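You operate a simulated robot arm through the tools that you are given. There is no shell and no other tool. Be economical: measure what you need, move in short steps, check, and stop when the job is done.

Carry out the task below with a simulated robot arm. There is one attempt and no reset: what you move stays moved.

TASK
Pull the white drawer open.
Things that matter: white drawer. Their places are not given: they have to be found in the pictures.

It is judged by the outcome, as a careful person would: the job done as asked, and still so three seconds after it is handed in. It fails if anything else is knocked over, pushed out of place, dropped, spilled or broken.

THE ROBOT
A 6-joint arm with a two-finger parallel gripper, fixed in place. Base frame: the origin is at the foot of the arm, x ahead of it, y to its left, z up. Lengths are in cm, angles in degrees, forces in N, time in s.
With the tool pointing down near the work surface it reaches from about 24 to 66 cm from the base axis. Its first joint turns from -66.0 to 66.0 degrees. Payload 2.9 kg.
Tool frame: the origin (TCP) lies between the finger pads and is the grasp point; the fingertips stand 3 cm ahead of it; z points along the fingers, y is the line along which they close. The gripper opens to 11 cm. The fingers are 2 cm wide and 1 cm thick; the gripper's body (4.8 by 11.2 cm) begins 5.5 cm behind the TCP.
Orientation is that of the tool frame in the base frame, as a unit quaternion [x, y, z, w]. With the fingers straight down and closing along the base's y, the tool's x points along the base's -x, its y along +y and its z along -z.

THE INTERFACE
- The arm moves only by the tool move_arm. Its argument "moves" is text: rows parted by semicolons, each of 6 numbers parted by spaces: the shift along the tool's x, y, z in cm, then the turn, a rotation vector about the tool's x, y, z in degrees. In form: dx dy dz ax ay az; .... A call has 1 to 10 rows; each row shifts and turns the commanded pose from where the row before left it, along the tool's axes as they then stand. "claw" is the opening, from 0 (shut) to 1 (fully open), set as the call begins (left out, the last holds). A row lasts 0.2 s, in which the tool goes at most 5 cm and 8.6 degrees; a call with a longer step from one row to the next is refused whole, and so is a gripper value outside its range. A pose out of reach is approached as far as the arm can. The call stops where the force on the tool passes 40 N (or 10 N more than at its start, if that is more) or the arm is blocked; 0.2 s more then pass. The fingers move at their own pace (about 10.8 cm/s each) and stop on an object; they squeeze with about 21 N. The grip force told is the motor's: it shows also when the fingers shut on nothing. Time passes only in rows, and 0.2 s behind the last, so rows that do not move let the fingers close. It gives the time, the measured TCP pose, the force on the tool (base axes), the opening and the grip force at its end, in the units of the frame above (readings bear some noise), and new pictures: "show" is both (left out), scene, wrist or none.
- Cameras (640 x 400 px; columns grow to the right, rows downward): "scene" is fixed at [6.85, 42.31, 139.15]; the picture's right is [-0.84, -0.54, 0.00], its down [-0.26, 0.40, -0.88] and it looks along [0.47, -0.74, -0.48] (base axes); focal length 311 px, centre (320, 200). "wrist" rides on the gripper at [-3.6, 0, -5.7] in the tool frame; the picture's right is [0.00, -1.00, 0.00], its down [0.97, 0.00, -0.24] and it looks along [0.24, 0.00, 0.97] (tool axes); focal length 218 px, centre (320, 200).
- pixel_to_xyz(camera, pixels): there is no depth. For up to 12 entries [column, row, z] of the newest picture of that camera ("zoom" is the newest enlarged one), the place [x, y] in the base frame at which the ray of that pixel passes the height z, good to about 0.2 cm. No time passes.
- close_up(camera, box): a new picture of the part [left, top, right, bottom] of that camera's present view, enlarged. No time passes.
- close_job(): hands the job in; it is judged then, once.

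Work in short steps. Measure before you move; look again where a grasp or a placing could have gone wrong, and mend it. You have 60 turns and 120 pictures in all, the two below and enlarged ones among them. Open the gripper and draw the arm clear of the work before you hand the job in, unless the task says otherwise; then end with one line.

The tools are called after "Request:" as name(argument=value, ...) on one line, values as JSON. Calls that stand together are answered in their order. move_arm: Moves the arm, as the interface text tells. Its arguments: {"type":"object","properties":{"moves":{"type":"string"},"claw":{"type":"number"},"show":{"type":"string","enum":["both","scene","wrist","none"]}},"required":["moves"]} The other tools are called the same way: pixel_to_xyz (camera, pixels) gives the place at which the rays of pixels pass given heights; close_up (camera, box) takes an enlarged picture of a part of a camera's view; close_job () hands the job in.

At the start:

```text
clock: 0.0
eef_pos: [35.2, -29.12, 101.74]
ee_rot: [0.0, 1.0, 0.0, 0.0]
force: [0.2, -0.3, 0.7]
width: 11.0
grip_force: 0.1
```

scene: 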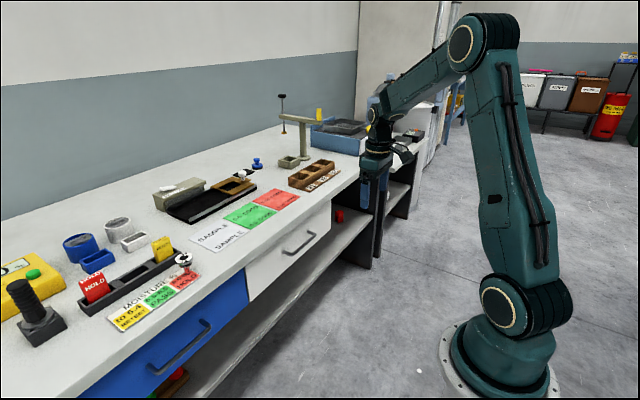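
wrist: 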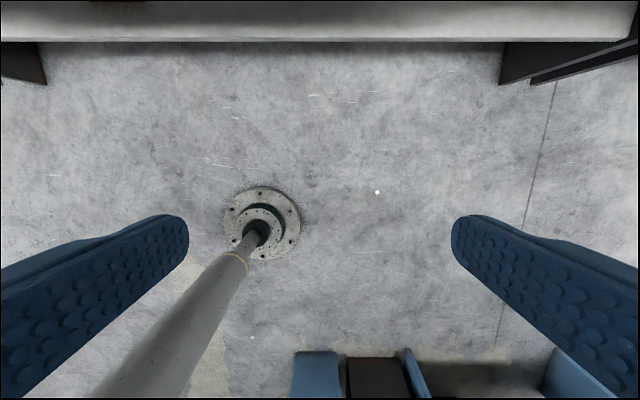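

The white drawer is around (290,245) in the scene picture, with its bar handle near (299,243). I'll enlarge it and measure the bench edge.

Request:
close_up(camera="scene", box=[230, 180, 350, 300])

Request:
pixel_to_xyz(camera="scene", pixels=[[246, 268, 70.5], [330, 203, 70.5], [358, 180, 70.5], [283, 253, 62], [315, 233, 62], [283, 253, 60], [315, 233, 60], [283, 253, 64], [315, 233, 64]])

```text
3.33 times, centred on (290, 240) of scene
```

zoom: 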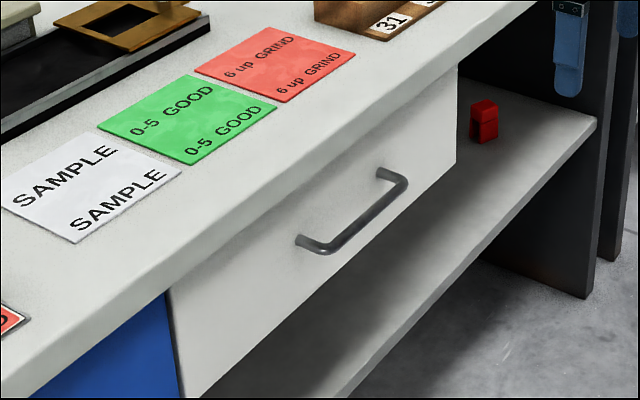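

```text
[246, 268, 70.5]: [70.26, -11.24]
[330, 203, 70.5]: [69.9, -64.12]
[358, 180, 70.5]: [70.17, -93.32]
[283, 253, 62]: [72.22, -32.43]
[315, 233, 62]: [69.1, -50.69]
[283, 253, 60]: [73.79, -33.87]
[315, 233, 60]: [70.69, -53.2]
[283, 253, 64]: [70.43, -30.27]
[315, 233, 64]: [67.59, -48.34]
```

The handle is a horizontal bar along y. I'll take its mounts and front bar at several heights to pin down x and z.

Request:
pixel_to_xyz(camera="zoom", pixels=[[300, 240, 60], [380, 173, 60], [300, 240, 63], [380, 173, 63], [325, 249, 60], [403, 184, 60], [325, 249, 63], [403, 184, 63], [168, 292, 67], [457, 72, 67], [190, 396, 54], [457, 163, 54]])

Request:
pixel_to_xyz(camera="wrist", pixels=[[320, 1, 70.5], [320, 39, 70.5], [320, 39, 67], [320, 44, 54], [320, 44, 60]])

```text
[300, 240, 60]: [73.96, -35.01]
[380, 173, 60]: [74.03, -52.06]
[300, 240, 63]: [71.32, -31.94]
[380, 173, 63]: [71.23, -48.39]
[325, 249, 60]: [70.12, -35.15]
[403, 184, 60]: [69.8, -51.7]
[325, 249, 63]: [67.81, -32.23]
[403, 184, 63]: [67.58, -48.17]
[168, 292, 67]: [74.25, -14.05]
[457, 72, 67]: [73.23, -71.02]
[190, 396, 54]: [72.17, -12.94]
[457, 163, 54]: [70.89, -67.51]
```

```text
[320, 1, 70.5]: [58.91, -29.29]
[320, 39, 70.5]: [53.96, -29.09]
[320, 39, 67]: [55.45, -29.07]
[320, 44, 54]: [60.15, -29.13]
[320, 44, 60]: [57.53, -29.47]
```

Estimates: drawer face x≈72, bar x≈68.4, z≈62, y from −33 to −49. I'll grip the bar with the fingers above and below it. First I roll the tool by −70° so that it can then be pitched toward the drawer.

Request:
move_arm(moves="0 0 0 0 0 -7.8;0 0 0 0 0 -7.8;0 0 0 0 0 -7.8;0 0 0 0 0 -7.8;0 0 0 0 0 -7.8;0 0 0 0 0 -7.8;0 0 0 0 0 -7.8;0 0 0 0 0 -7.8;0 0 0 0 0 -7.6", claw=0.5, show="none")

```text
clock: 2.0
eef_pos: [35.18, -28.99, 101.78]
ee_rot: [-0.574, 0.819, 0.0, 0.0]
force: [0.0, -0.2, -0.5]
width: 5.49
grip_force: 0.1
```

Request:
move_arm(moves="0 0 1.5 7.8 0 0;0 0 1.5 7.8 0 0;0 0 1.5 7.8 0 0;0 0 1.5 7.8 0 0;0 0 1.5 7.8 0 0;0 0 1.5 7.8 0 0;0 0 1.5 7.8 0 0;0 0 1.5 7.8 0 0;0 0 1.5 7.6 0 0")

```text
clock: 4.0
eef_pos: [41.2, -31.24, 90.85]
ee_rot: [-0.469, 0.671, -0.47, 0.329]
force: [0.1, -0.1, -0.7]
width: 5.53
grip_force: 0.1
```

scene: 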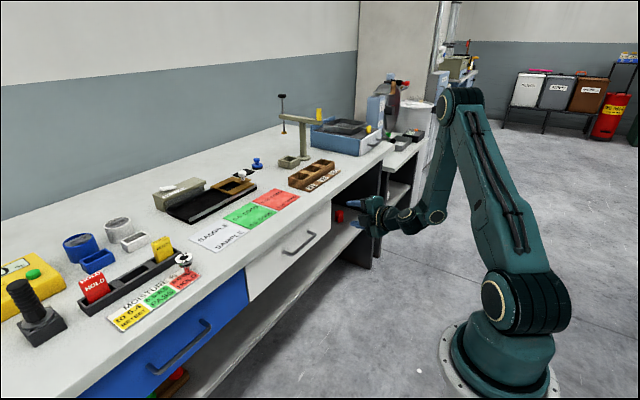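
wrist: 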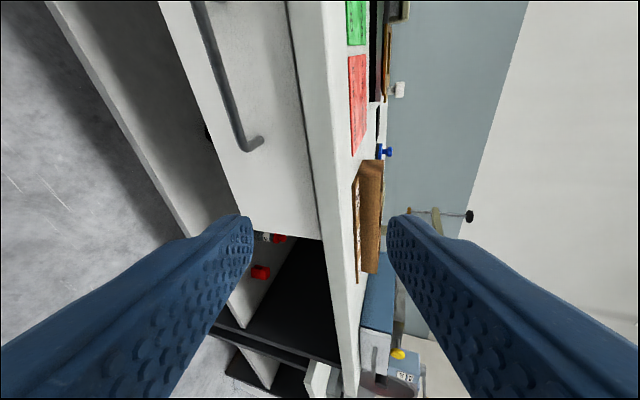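

Handle's far end is visible in the wrist view at (258,140). I'll cross-check its position.

Request:
pixel_to_xyz(camera="wrist", pixels=[[245, 150, 63], [245, 150, 62], [245, 150, 61], [245, 150, 60], [205, 30, 63], [205, 30, 62], [205, 30, 61], [262, 141, 62], [262, 141, 60]])

```text
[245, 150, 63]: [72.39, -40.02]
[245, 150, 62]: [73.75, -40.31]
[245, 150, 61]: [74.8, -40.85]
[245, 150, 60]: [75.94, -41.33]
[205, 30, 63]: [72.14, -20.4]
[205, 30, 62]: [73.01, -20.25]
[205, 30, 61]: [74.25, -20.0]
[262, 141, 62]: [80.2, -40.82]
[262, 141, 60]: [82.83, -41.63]
```

The two views disagree for z≈62 and agree near z≈74, so I'll check the bench-top height with the red sheet's front far corner: scene zoom (355,53), wrist (353,155).

Request:
pixel_to_xyz(camera="zoom", pixels=[[355, 53, 70.5], [355, 53, 75], [355, 53, 80], [355, 53, 85], [403, 184, 74], [325, 249, 74], [300, 240, 74], [380, 173, 74]])

Request:
pixel_to_xyz(camera="wrist", pixels=[[353, 155, 70.5], [353, 155, 75], [353, 155, 80], [353, 155, 85], [245, 150, 72], [245, 150, 74], [245, 150, 76], [318, 238, 80], [318, 238, 77]])

Request:
close_up(camera="wrist", box=[160, 0, 400, 250])

```text
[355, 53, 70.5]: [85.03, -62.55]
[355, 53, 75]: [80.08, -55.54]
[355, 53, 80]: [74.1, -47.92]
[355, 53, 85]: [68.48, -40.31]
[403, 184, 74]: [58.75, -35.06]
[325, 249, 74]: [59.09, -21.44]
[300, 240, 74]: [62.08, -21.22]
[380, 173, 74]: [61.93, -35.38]
```

```text
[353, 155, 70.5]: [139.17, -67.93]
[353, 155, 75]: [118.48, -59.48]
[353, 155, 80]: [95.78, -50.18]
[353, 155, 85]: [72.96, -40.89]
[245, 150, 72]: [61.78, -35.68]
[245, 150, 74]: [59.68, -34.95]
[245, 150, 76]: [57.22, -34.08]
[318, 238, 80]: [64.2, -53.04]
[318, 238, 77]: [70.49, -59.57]
```

```text
1.60 times, centred on (280, 125) of wrist
```

zoom: 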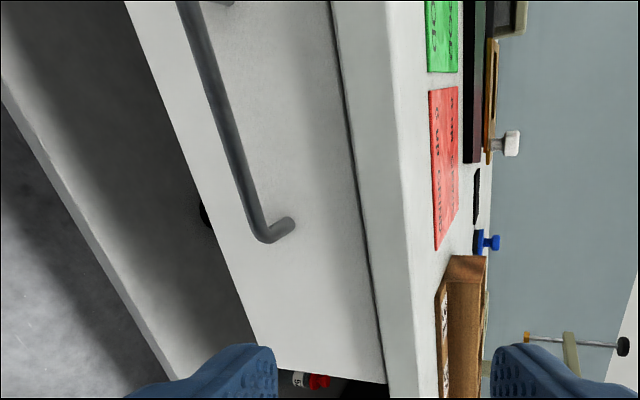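

The bench top is actually near z≈86, so the handle bar is at x≈59, z≈74, y from −21 to −35, with the face at x≈62. I'll level the tool and go to a pre-grasp about 10 cm short of the bar's middle.

Request:
move_arm(moves="0 0 0 7 0 0;0 0 0 7 0 0;0 0 0 6 0 0;-1.83 3.37 0.93 0 0 0;-1.83 3.37 0.93 0 0 0;-1.83 3.37 0.93 0 0 0;-1.83 3.37 0.93 0 0 0;-1.83 3.37 0.93 0 0 0")

```text
clock: 5.8
eef_pos: [54.85, -29.17, 76.79]
ee_rot: [0.407, -0.577, 0.579, -0.407]
force: [0.1, -0.8, -0.5]
width: 5.52
grip_force: 0.1
out of reach, approached as far as the arm can: row 2, 3, 4, 5
```

scene: 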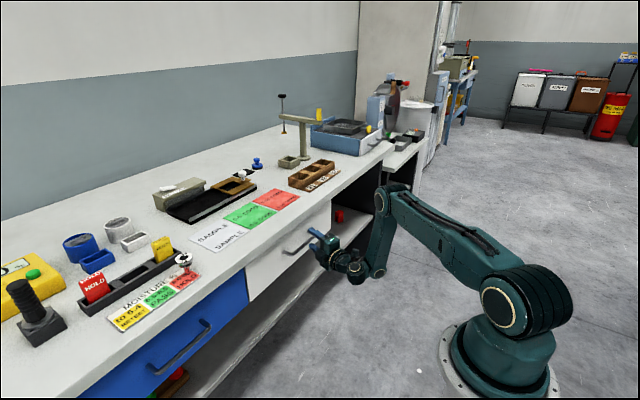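
wrist: 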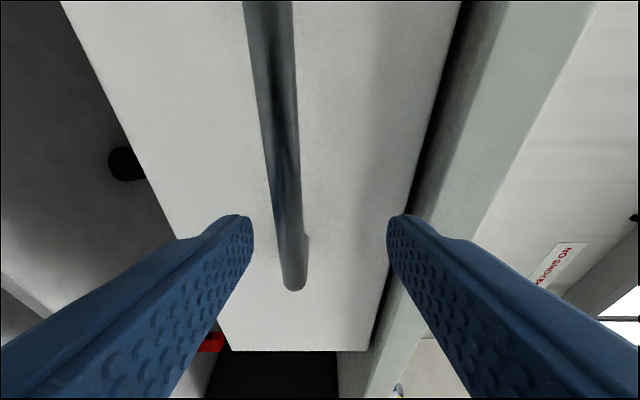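

Readings put the tool at (54.9, −29.2, 76.8), and the bar runs at column ~285, left of centre, so it is about 1.7 cm below the tool axis. I lower and shift sideways first, then check before advancing.

Request:
move_arm(moves="-1.25 0.85 0 0 0 0;-1.25 0.85 0 0 0 0;0 0 0 0 0 0")

```text
clock: 6.6
eef_pos: [55.67, -26.92, 75.05]
ee_rot: [0.405, -0.579, 0.58, -0.405]
force: [-0.4, -0.5, 1.1]
width: 5.51
grip_force: 0.1
```

scene: 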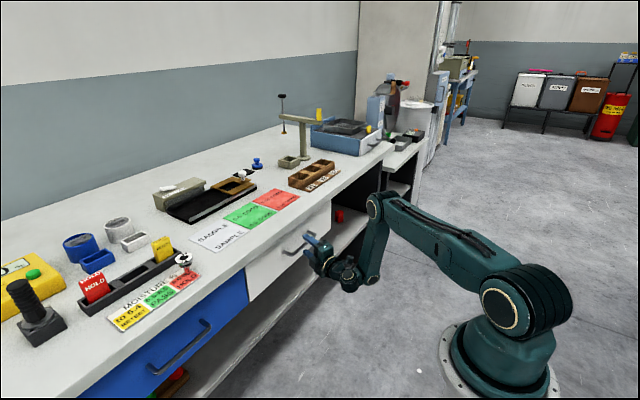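
wrist: 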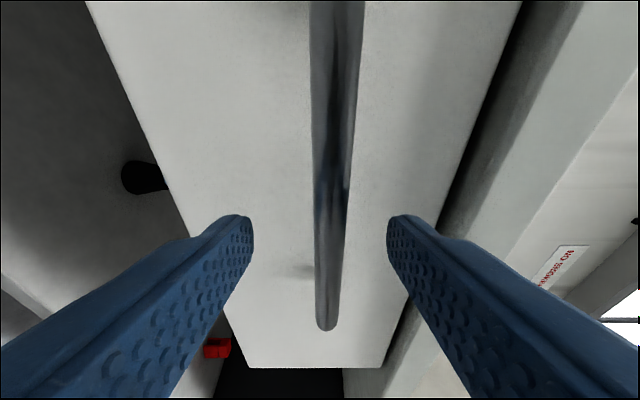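

The bar is now nearly centred between the fingers (column ~330). Advance 2.3 cm and close.

Request:
move_arm(moves="0 -0.3 0.8 0 0 0;0 0 0.8 0 0 0;0 0 0.7 0 0 0;0 0 0 0 0 0")

```text
clock: 7.6
eef_pos: [57.99, -27.73, 75.49]
ee_rot: [-0.406, 0.579, -0.579, 0.405]
force: [-0.7, -0.2, 0.2]
width: 5.51
grip_force: 0.0
```

scene: 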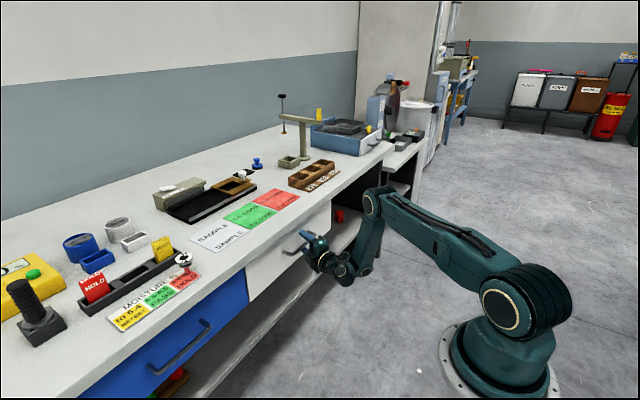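
wrist: 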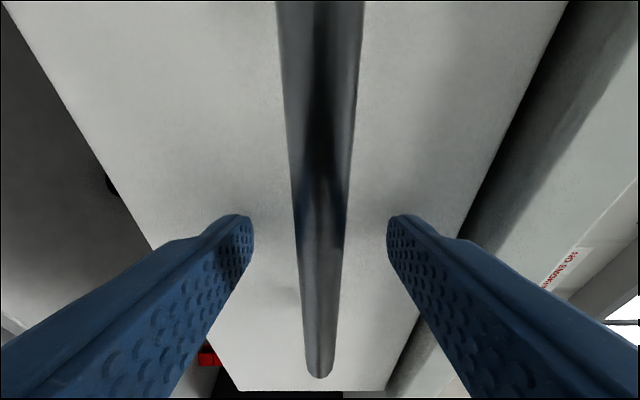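

The bar is centred between the fingers; closing.

Request:
move_arm(moves="0 0 0 0 0 0;0 0 0 0 0 0;0 0 0 0 0 0", claw=0, show="wrist")

```text
clock: 8.4
eef_pos: [57.87, -27.68, 75.47]
ee_rot: [-0.405, 0.58, -0.579, 0.405]
force: [1.3, -0.2, -0.1]
width: 1.15
grip_force: 44.9
```

wrist: 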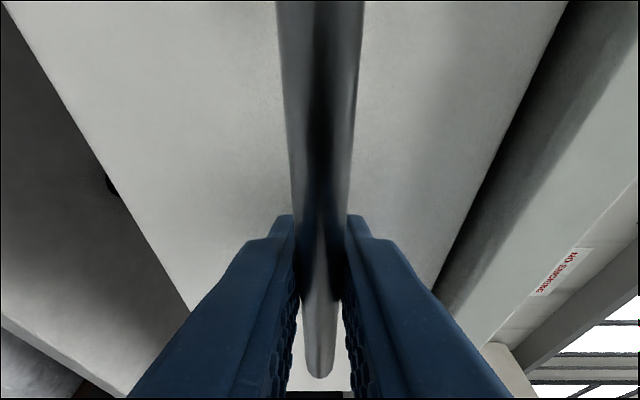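

Gripped on the bar (width 1.15 cm). Pull straight along −x, slowly.

Request:
move_arm(moves="0.34 0 -0.94 0 0 0;0.34 0 -0.94 0 0 0;0.34 0 -0.94 0 0 0;0.34 0 -0.94 0 0 0;0.34 0 -0.94 0 0 0")

```text
clock: 9.7
eef_pos: [54.13, -27.7, 75.46]
ee_rot: [-0.409, 0.577, -0.575, 0.412]
force: [1.0, 5.4, 3.9]
width: 1.16
grip_force: 45.0
stopped in row 5: the force on the tool passed its limit (the readings are from after the stop); the commanded pose is now the measured one
out of reach, approached as far as the arm can: row 5
```

scene: 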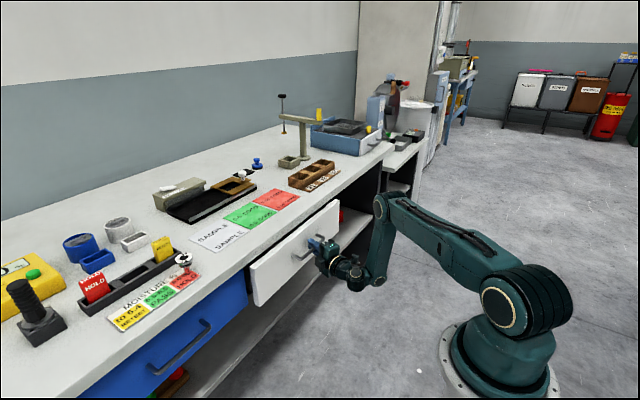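
wrist: 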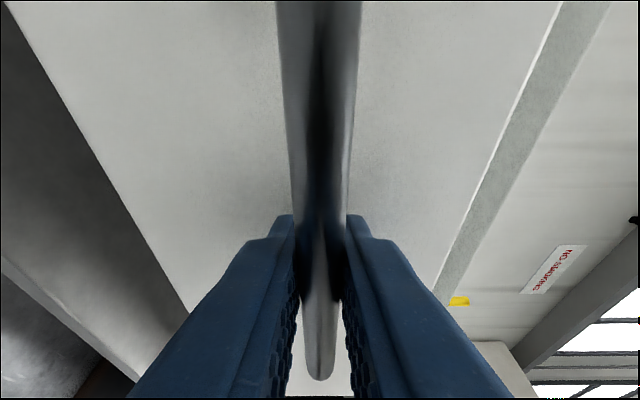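

The drawer is out about 4 cm, and the level tool has reached its inner reach limit. I'll loosen slightly, pivot the tool about the bar to point ~37° downward (which permits closer reach), and regrip.

Request:
move_arm(moves="0 0 0 0 0 0;0 -0.13 -0.1 -7.5 0 0;0 -0.14 -0.1 -7.5 0 0;0 -0.14 -0.1 -7.5 0 0;0 -0.15 -0.1 -7.5 0 0;0 -0.15 -0.1 -7.5 0 0;0 0 0 0 0 0", claw=0.18)

```text
clock: 11.3
eef_pos: [53.85, -27.77, 76.21]
ee_rot: [-0.519, 0.731, -0.36, 0.257]
force: [-1.7, -0.4, -7.3]
width: 2.29
grip_force: 3.2
```

scene: 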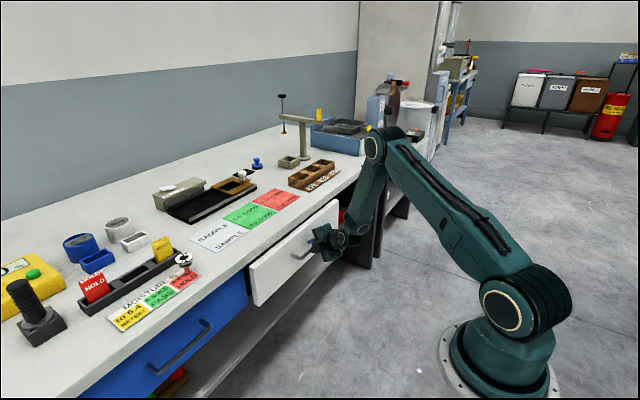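
wrist: 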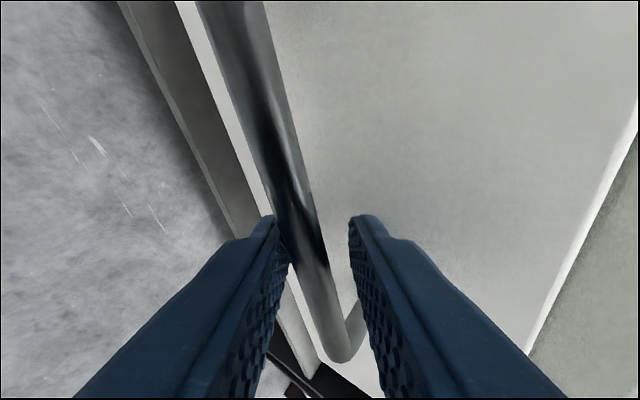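

The bar touches the lower finger; shift 0.5 cm that way to centre, then close.

Request:
move_arm(moves="0 0.45 0 0 0 0;0 0 0 0 0 0", show="none")

Request:
move_arm(moves="0 0 0 0 0 0;0 0 0 0 0 0", claw=0)

```text
clock: 11.9
eef_pos: [53.57, -27.78, 76.01]
ee_rot: [-0.519, 0.731, -0.361, 0.258]
force: [-0.2, -0.3, -0.2]
width: 1.98
grip_force: 0.0
```

```text
clock: 12.5
eef_pos: [53.69, -27.64, 75.92]
ee_rot: [-0.52, 0.73, -0.361, 0.257]
force: [0.9, -0.5, 4.1]
width: 1.61
grip_force: 44.5
```

scene: 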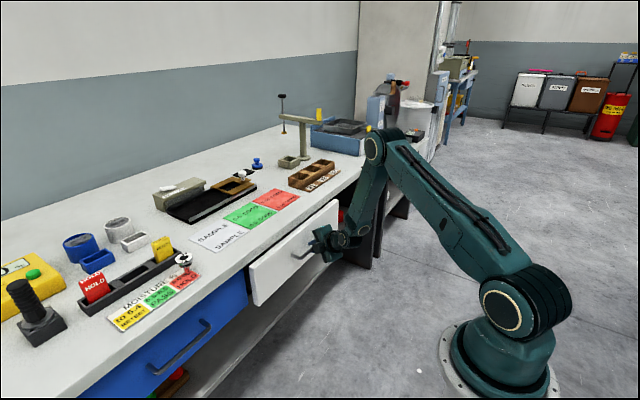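
wrist: 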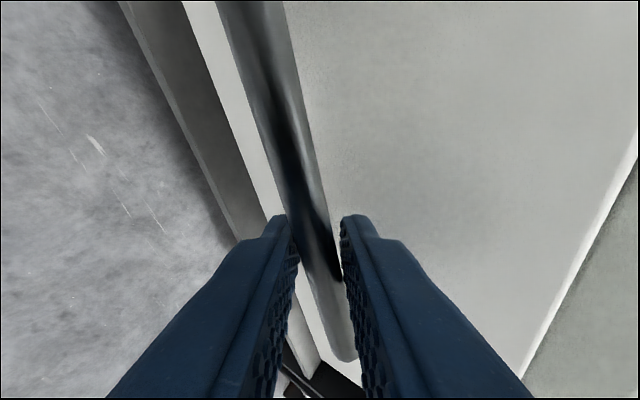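

Regripped. Continue pulling along −x.

Request:
move_arm(moves="0.33 0.574 -0.75 0 0 0;0.33 0.574 -0.75 0 0 0;0.33 0.574 -0.75 0 0 0;0.33 0.574 -0.75 0 0 0;0.33 0.574 -0.75 0 0 0;0.33 0.574 -0.75 0 0 0")

```text
clock: 13.9
eef_pos: [47.38, -27.68, 76.02]
ee_rot: [-0.518, 0.732, -0.36, 0.258]
force: [-0.7, -2.9, 2.1]
width: 1.63
grip_force: 45.4
```

scene: 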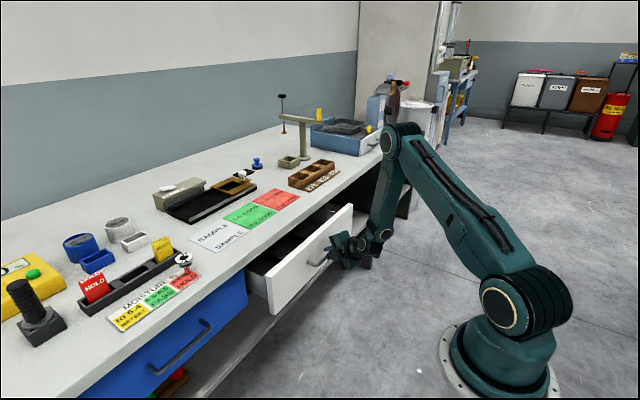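
wrist: 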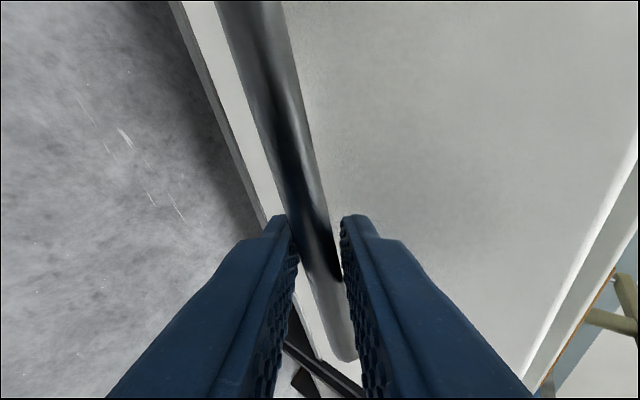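

Now about 10 cm open. Continue for more.

Request:
move_arm(moves="0.33 0.574 -0.75 0 0 0;0.33 0.574 -0.75 0 0 0;0.33 0.574 -0.75 0 0 0;0.33 0.574 -0.75 0 0 0")

```text
clock: 14.9
eef_pos: [43.52, -27.63, 75.95]
ee_rot: [-0.519, 0.731, -0.361, 0.257]
force: [-1.3, -3.3, 2.6]
width: 1.58
grip_force: 45.0
```

scene: 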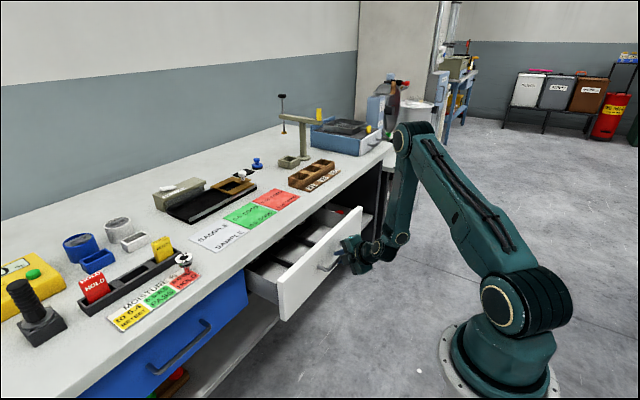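
wrist: 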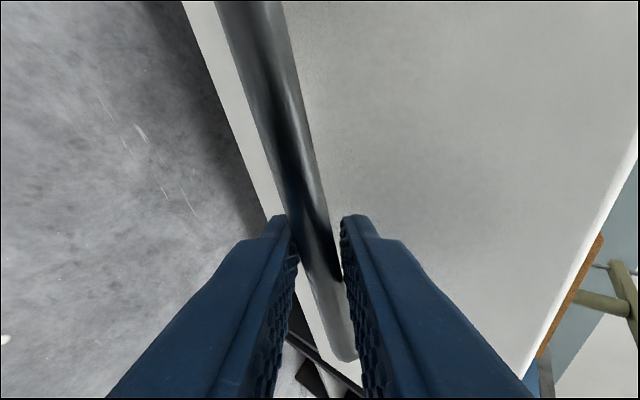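

Request:
move_arm(moves="0.33 0.574 -0.75 0 0 0;0.33 0.574 -0.75 0 0 0;0.33 0.574 -0.75 0 0 0;0.33 0.574 -0.75 0 0 0", show="scene")

```text
clock: 15.9
eef_pos: [39.56, -27.79, 75.92]
ee_rot: [-0.519, 0.732, -0.358, 0.259]
force: [-0.8, 6.1, -0.5]
width: 1.61
grip_force: 44.9
```

scene: 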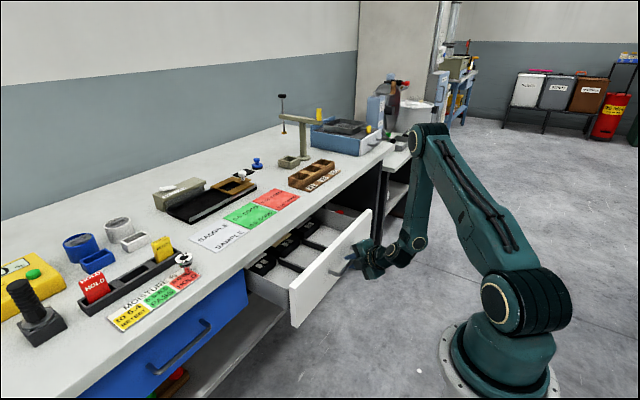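

Request:
move_arm(moves="0.33 0.574 -0.75 0 0 0;0.33 0.574 -0.75 0 0 0;0.33 0.574 -0.75 0 0 0", show="scene")

```text
clock: 16.7
eef_pos: [36.78, -27.66, 75.95]
ee_rot: [-0.52, 0.731, -0.359, 0.258]
force: [-2.4, 5.7, -4.7]
width: 1.58
grip_force: 44.9
```

scene: 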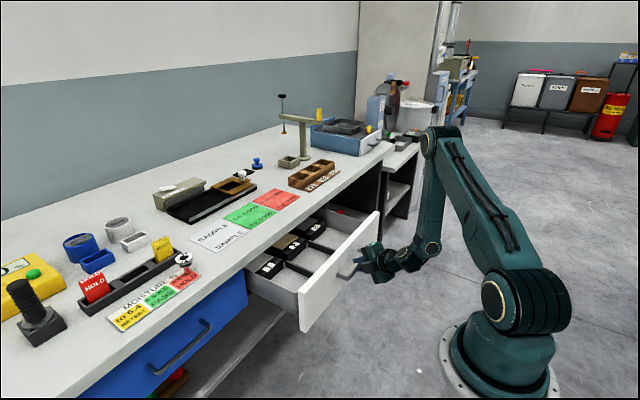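

Request:
move_arm(moves="0.33 0.574 -0.75 0 0 0;0.33 0.574 -0.75 0 0 0;0.33 0.574 -0.75 0 0 0", show="scene")

```text
clock: 17.5
eef_pos: [33.74, -27.69, 75.79]
ee_rot: [-0.518, 0.732, -0.359, 0.258]
force: [-1.7, 5.5, -8.1]
width: 1.6
grip_force: 45.3
```

scene: 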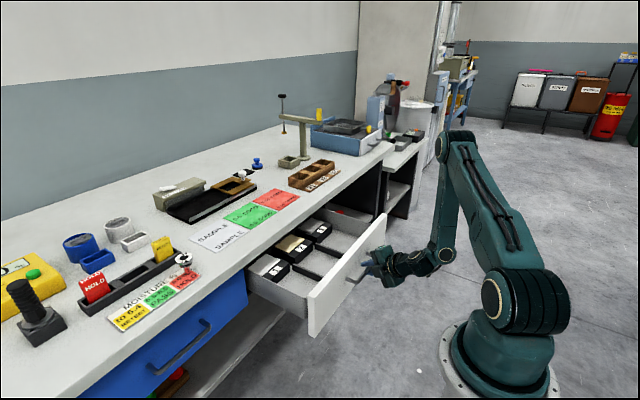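

About 24 cm open, contents in place. Release gently and back off along the tool axis.

Request:
move_arm(moves="0 0 0 0 0 0;0 0 0 0 0 0;0 0 -0.7 0 0 0;0 0 -0.7 0 0 0;0 0 -0.7 0 0 0", claw=0.25)

```text
clock: 18.7
eef_pos: [32.07, -27.18, 77.2]
ee_rot: [-0.519, 0.731, -0.36, 0.258]
force: [-1.0, 0.2, -0.7]
width: 2.76
grip_force: 0.1
```

scene: 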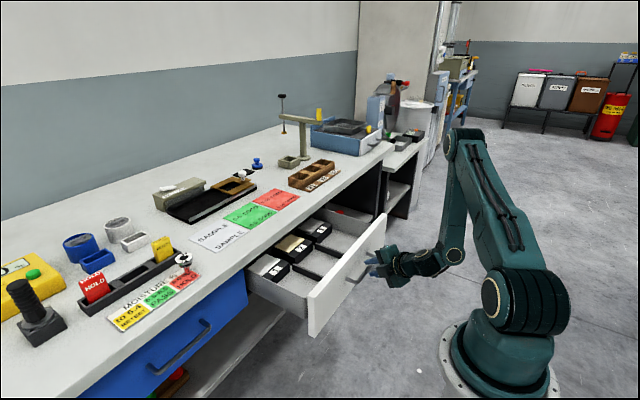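
wrist: 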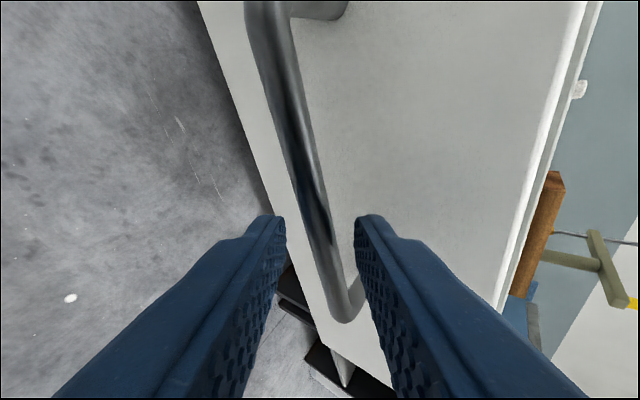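

Request:
move_arm(moves="0 0 -1 0 0 0;0 0 -1 0 0 0;0 0 -1 0 0 0")

```text
clock: 19.5
eef_pos: [31.16, -26.22, 79.07]
ee_rot: [-0.518, 0.732, -0.359, 0.258]
force: [-0.6, -0.1, 0.7]
width: 2.76
grip_force: 0.1
out of reach, approached as far as the arm can: row 2, 3
```

scene: 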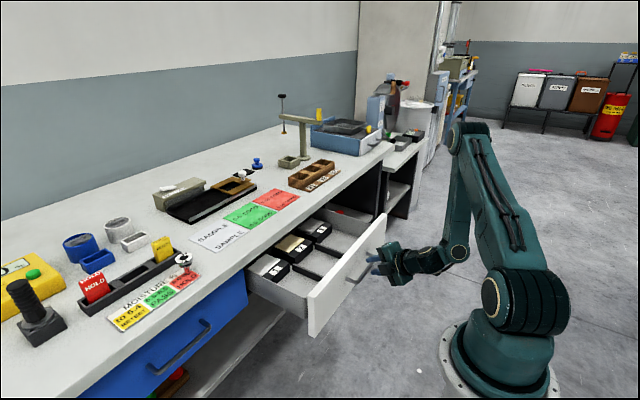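
wrist: 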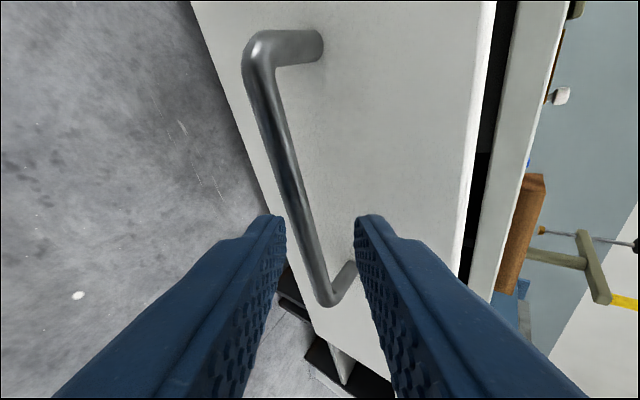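

The tips are clear of the bar; lift straight up.

Request:
move_arm(moves="0 -1.19 -0.91 0 0 0;0 -1.19 -0.91 0 0 0;0 -1.58 -1.21 0 0 0;0 -1.58 -1.21 0 0 0;0 -1.58 -1.21 0 0 0;0 -1.58 -1.21 0 0 0;0 -1.58 -1.21 0 0 0")

```text
clock: 21.1
eef_pos: [31.07, -26.2, 92.29]
ee_rot: [-0.519, 0.731, -0.36, 0.259]
force: [0.0, 0.8, 0.6]
width: 2.78
grip_force: 0.1
```

scene: 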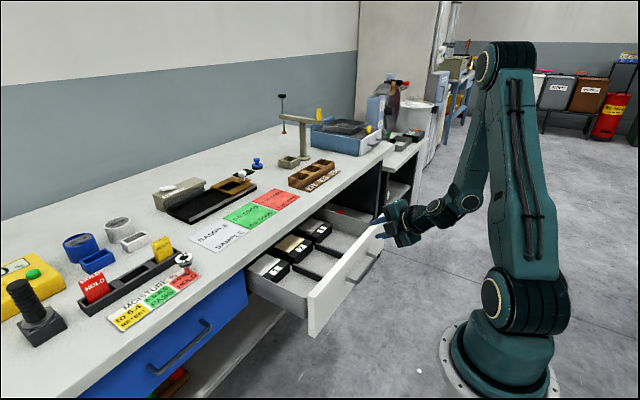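
wrist: 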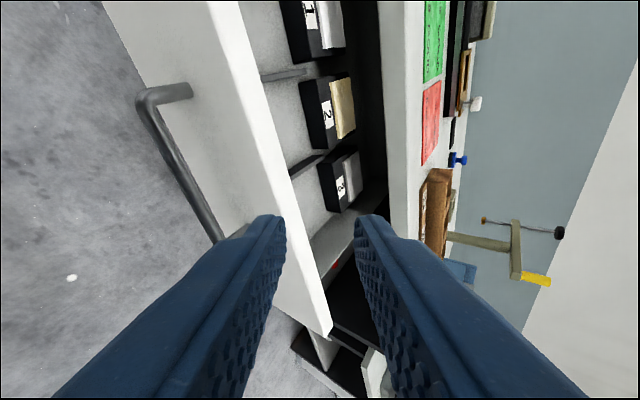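

The drawer stays open and everything on the bench is undisturbed. I open the gripper and hold still briefly.

Request:
move_arm(moves="0 -1.58 -1.21 0 0 0;0 -1.58 -1.21 0 0 0;0 0 0 0 0 0", claw=1, show="scene")

```text
clock: 21.9
eef_pos: [31.02, -26.24, 96.19]
ee_rot: [-0.519, 0.731, -0.36, 0.258]
force: [0.0, 1.3, 0.3]
width: 10.97
grip_force: 0.0
```

scene: 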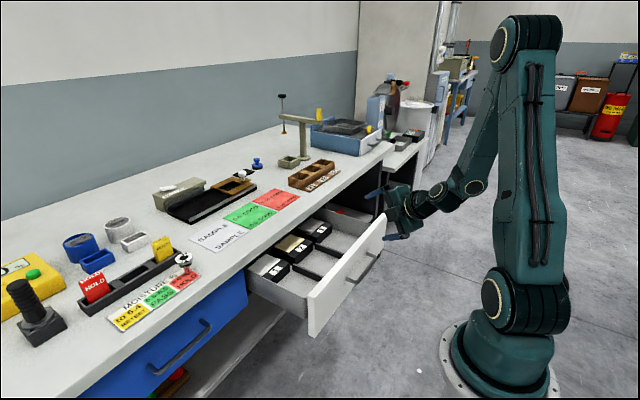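

Request:
close_job()

```text
The job is handed in.
```

The white drawer is pulled open about 24 cm. The gripper is open and clear of it, and the last picture shows nothing else disturbed.
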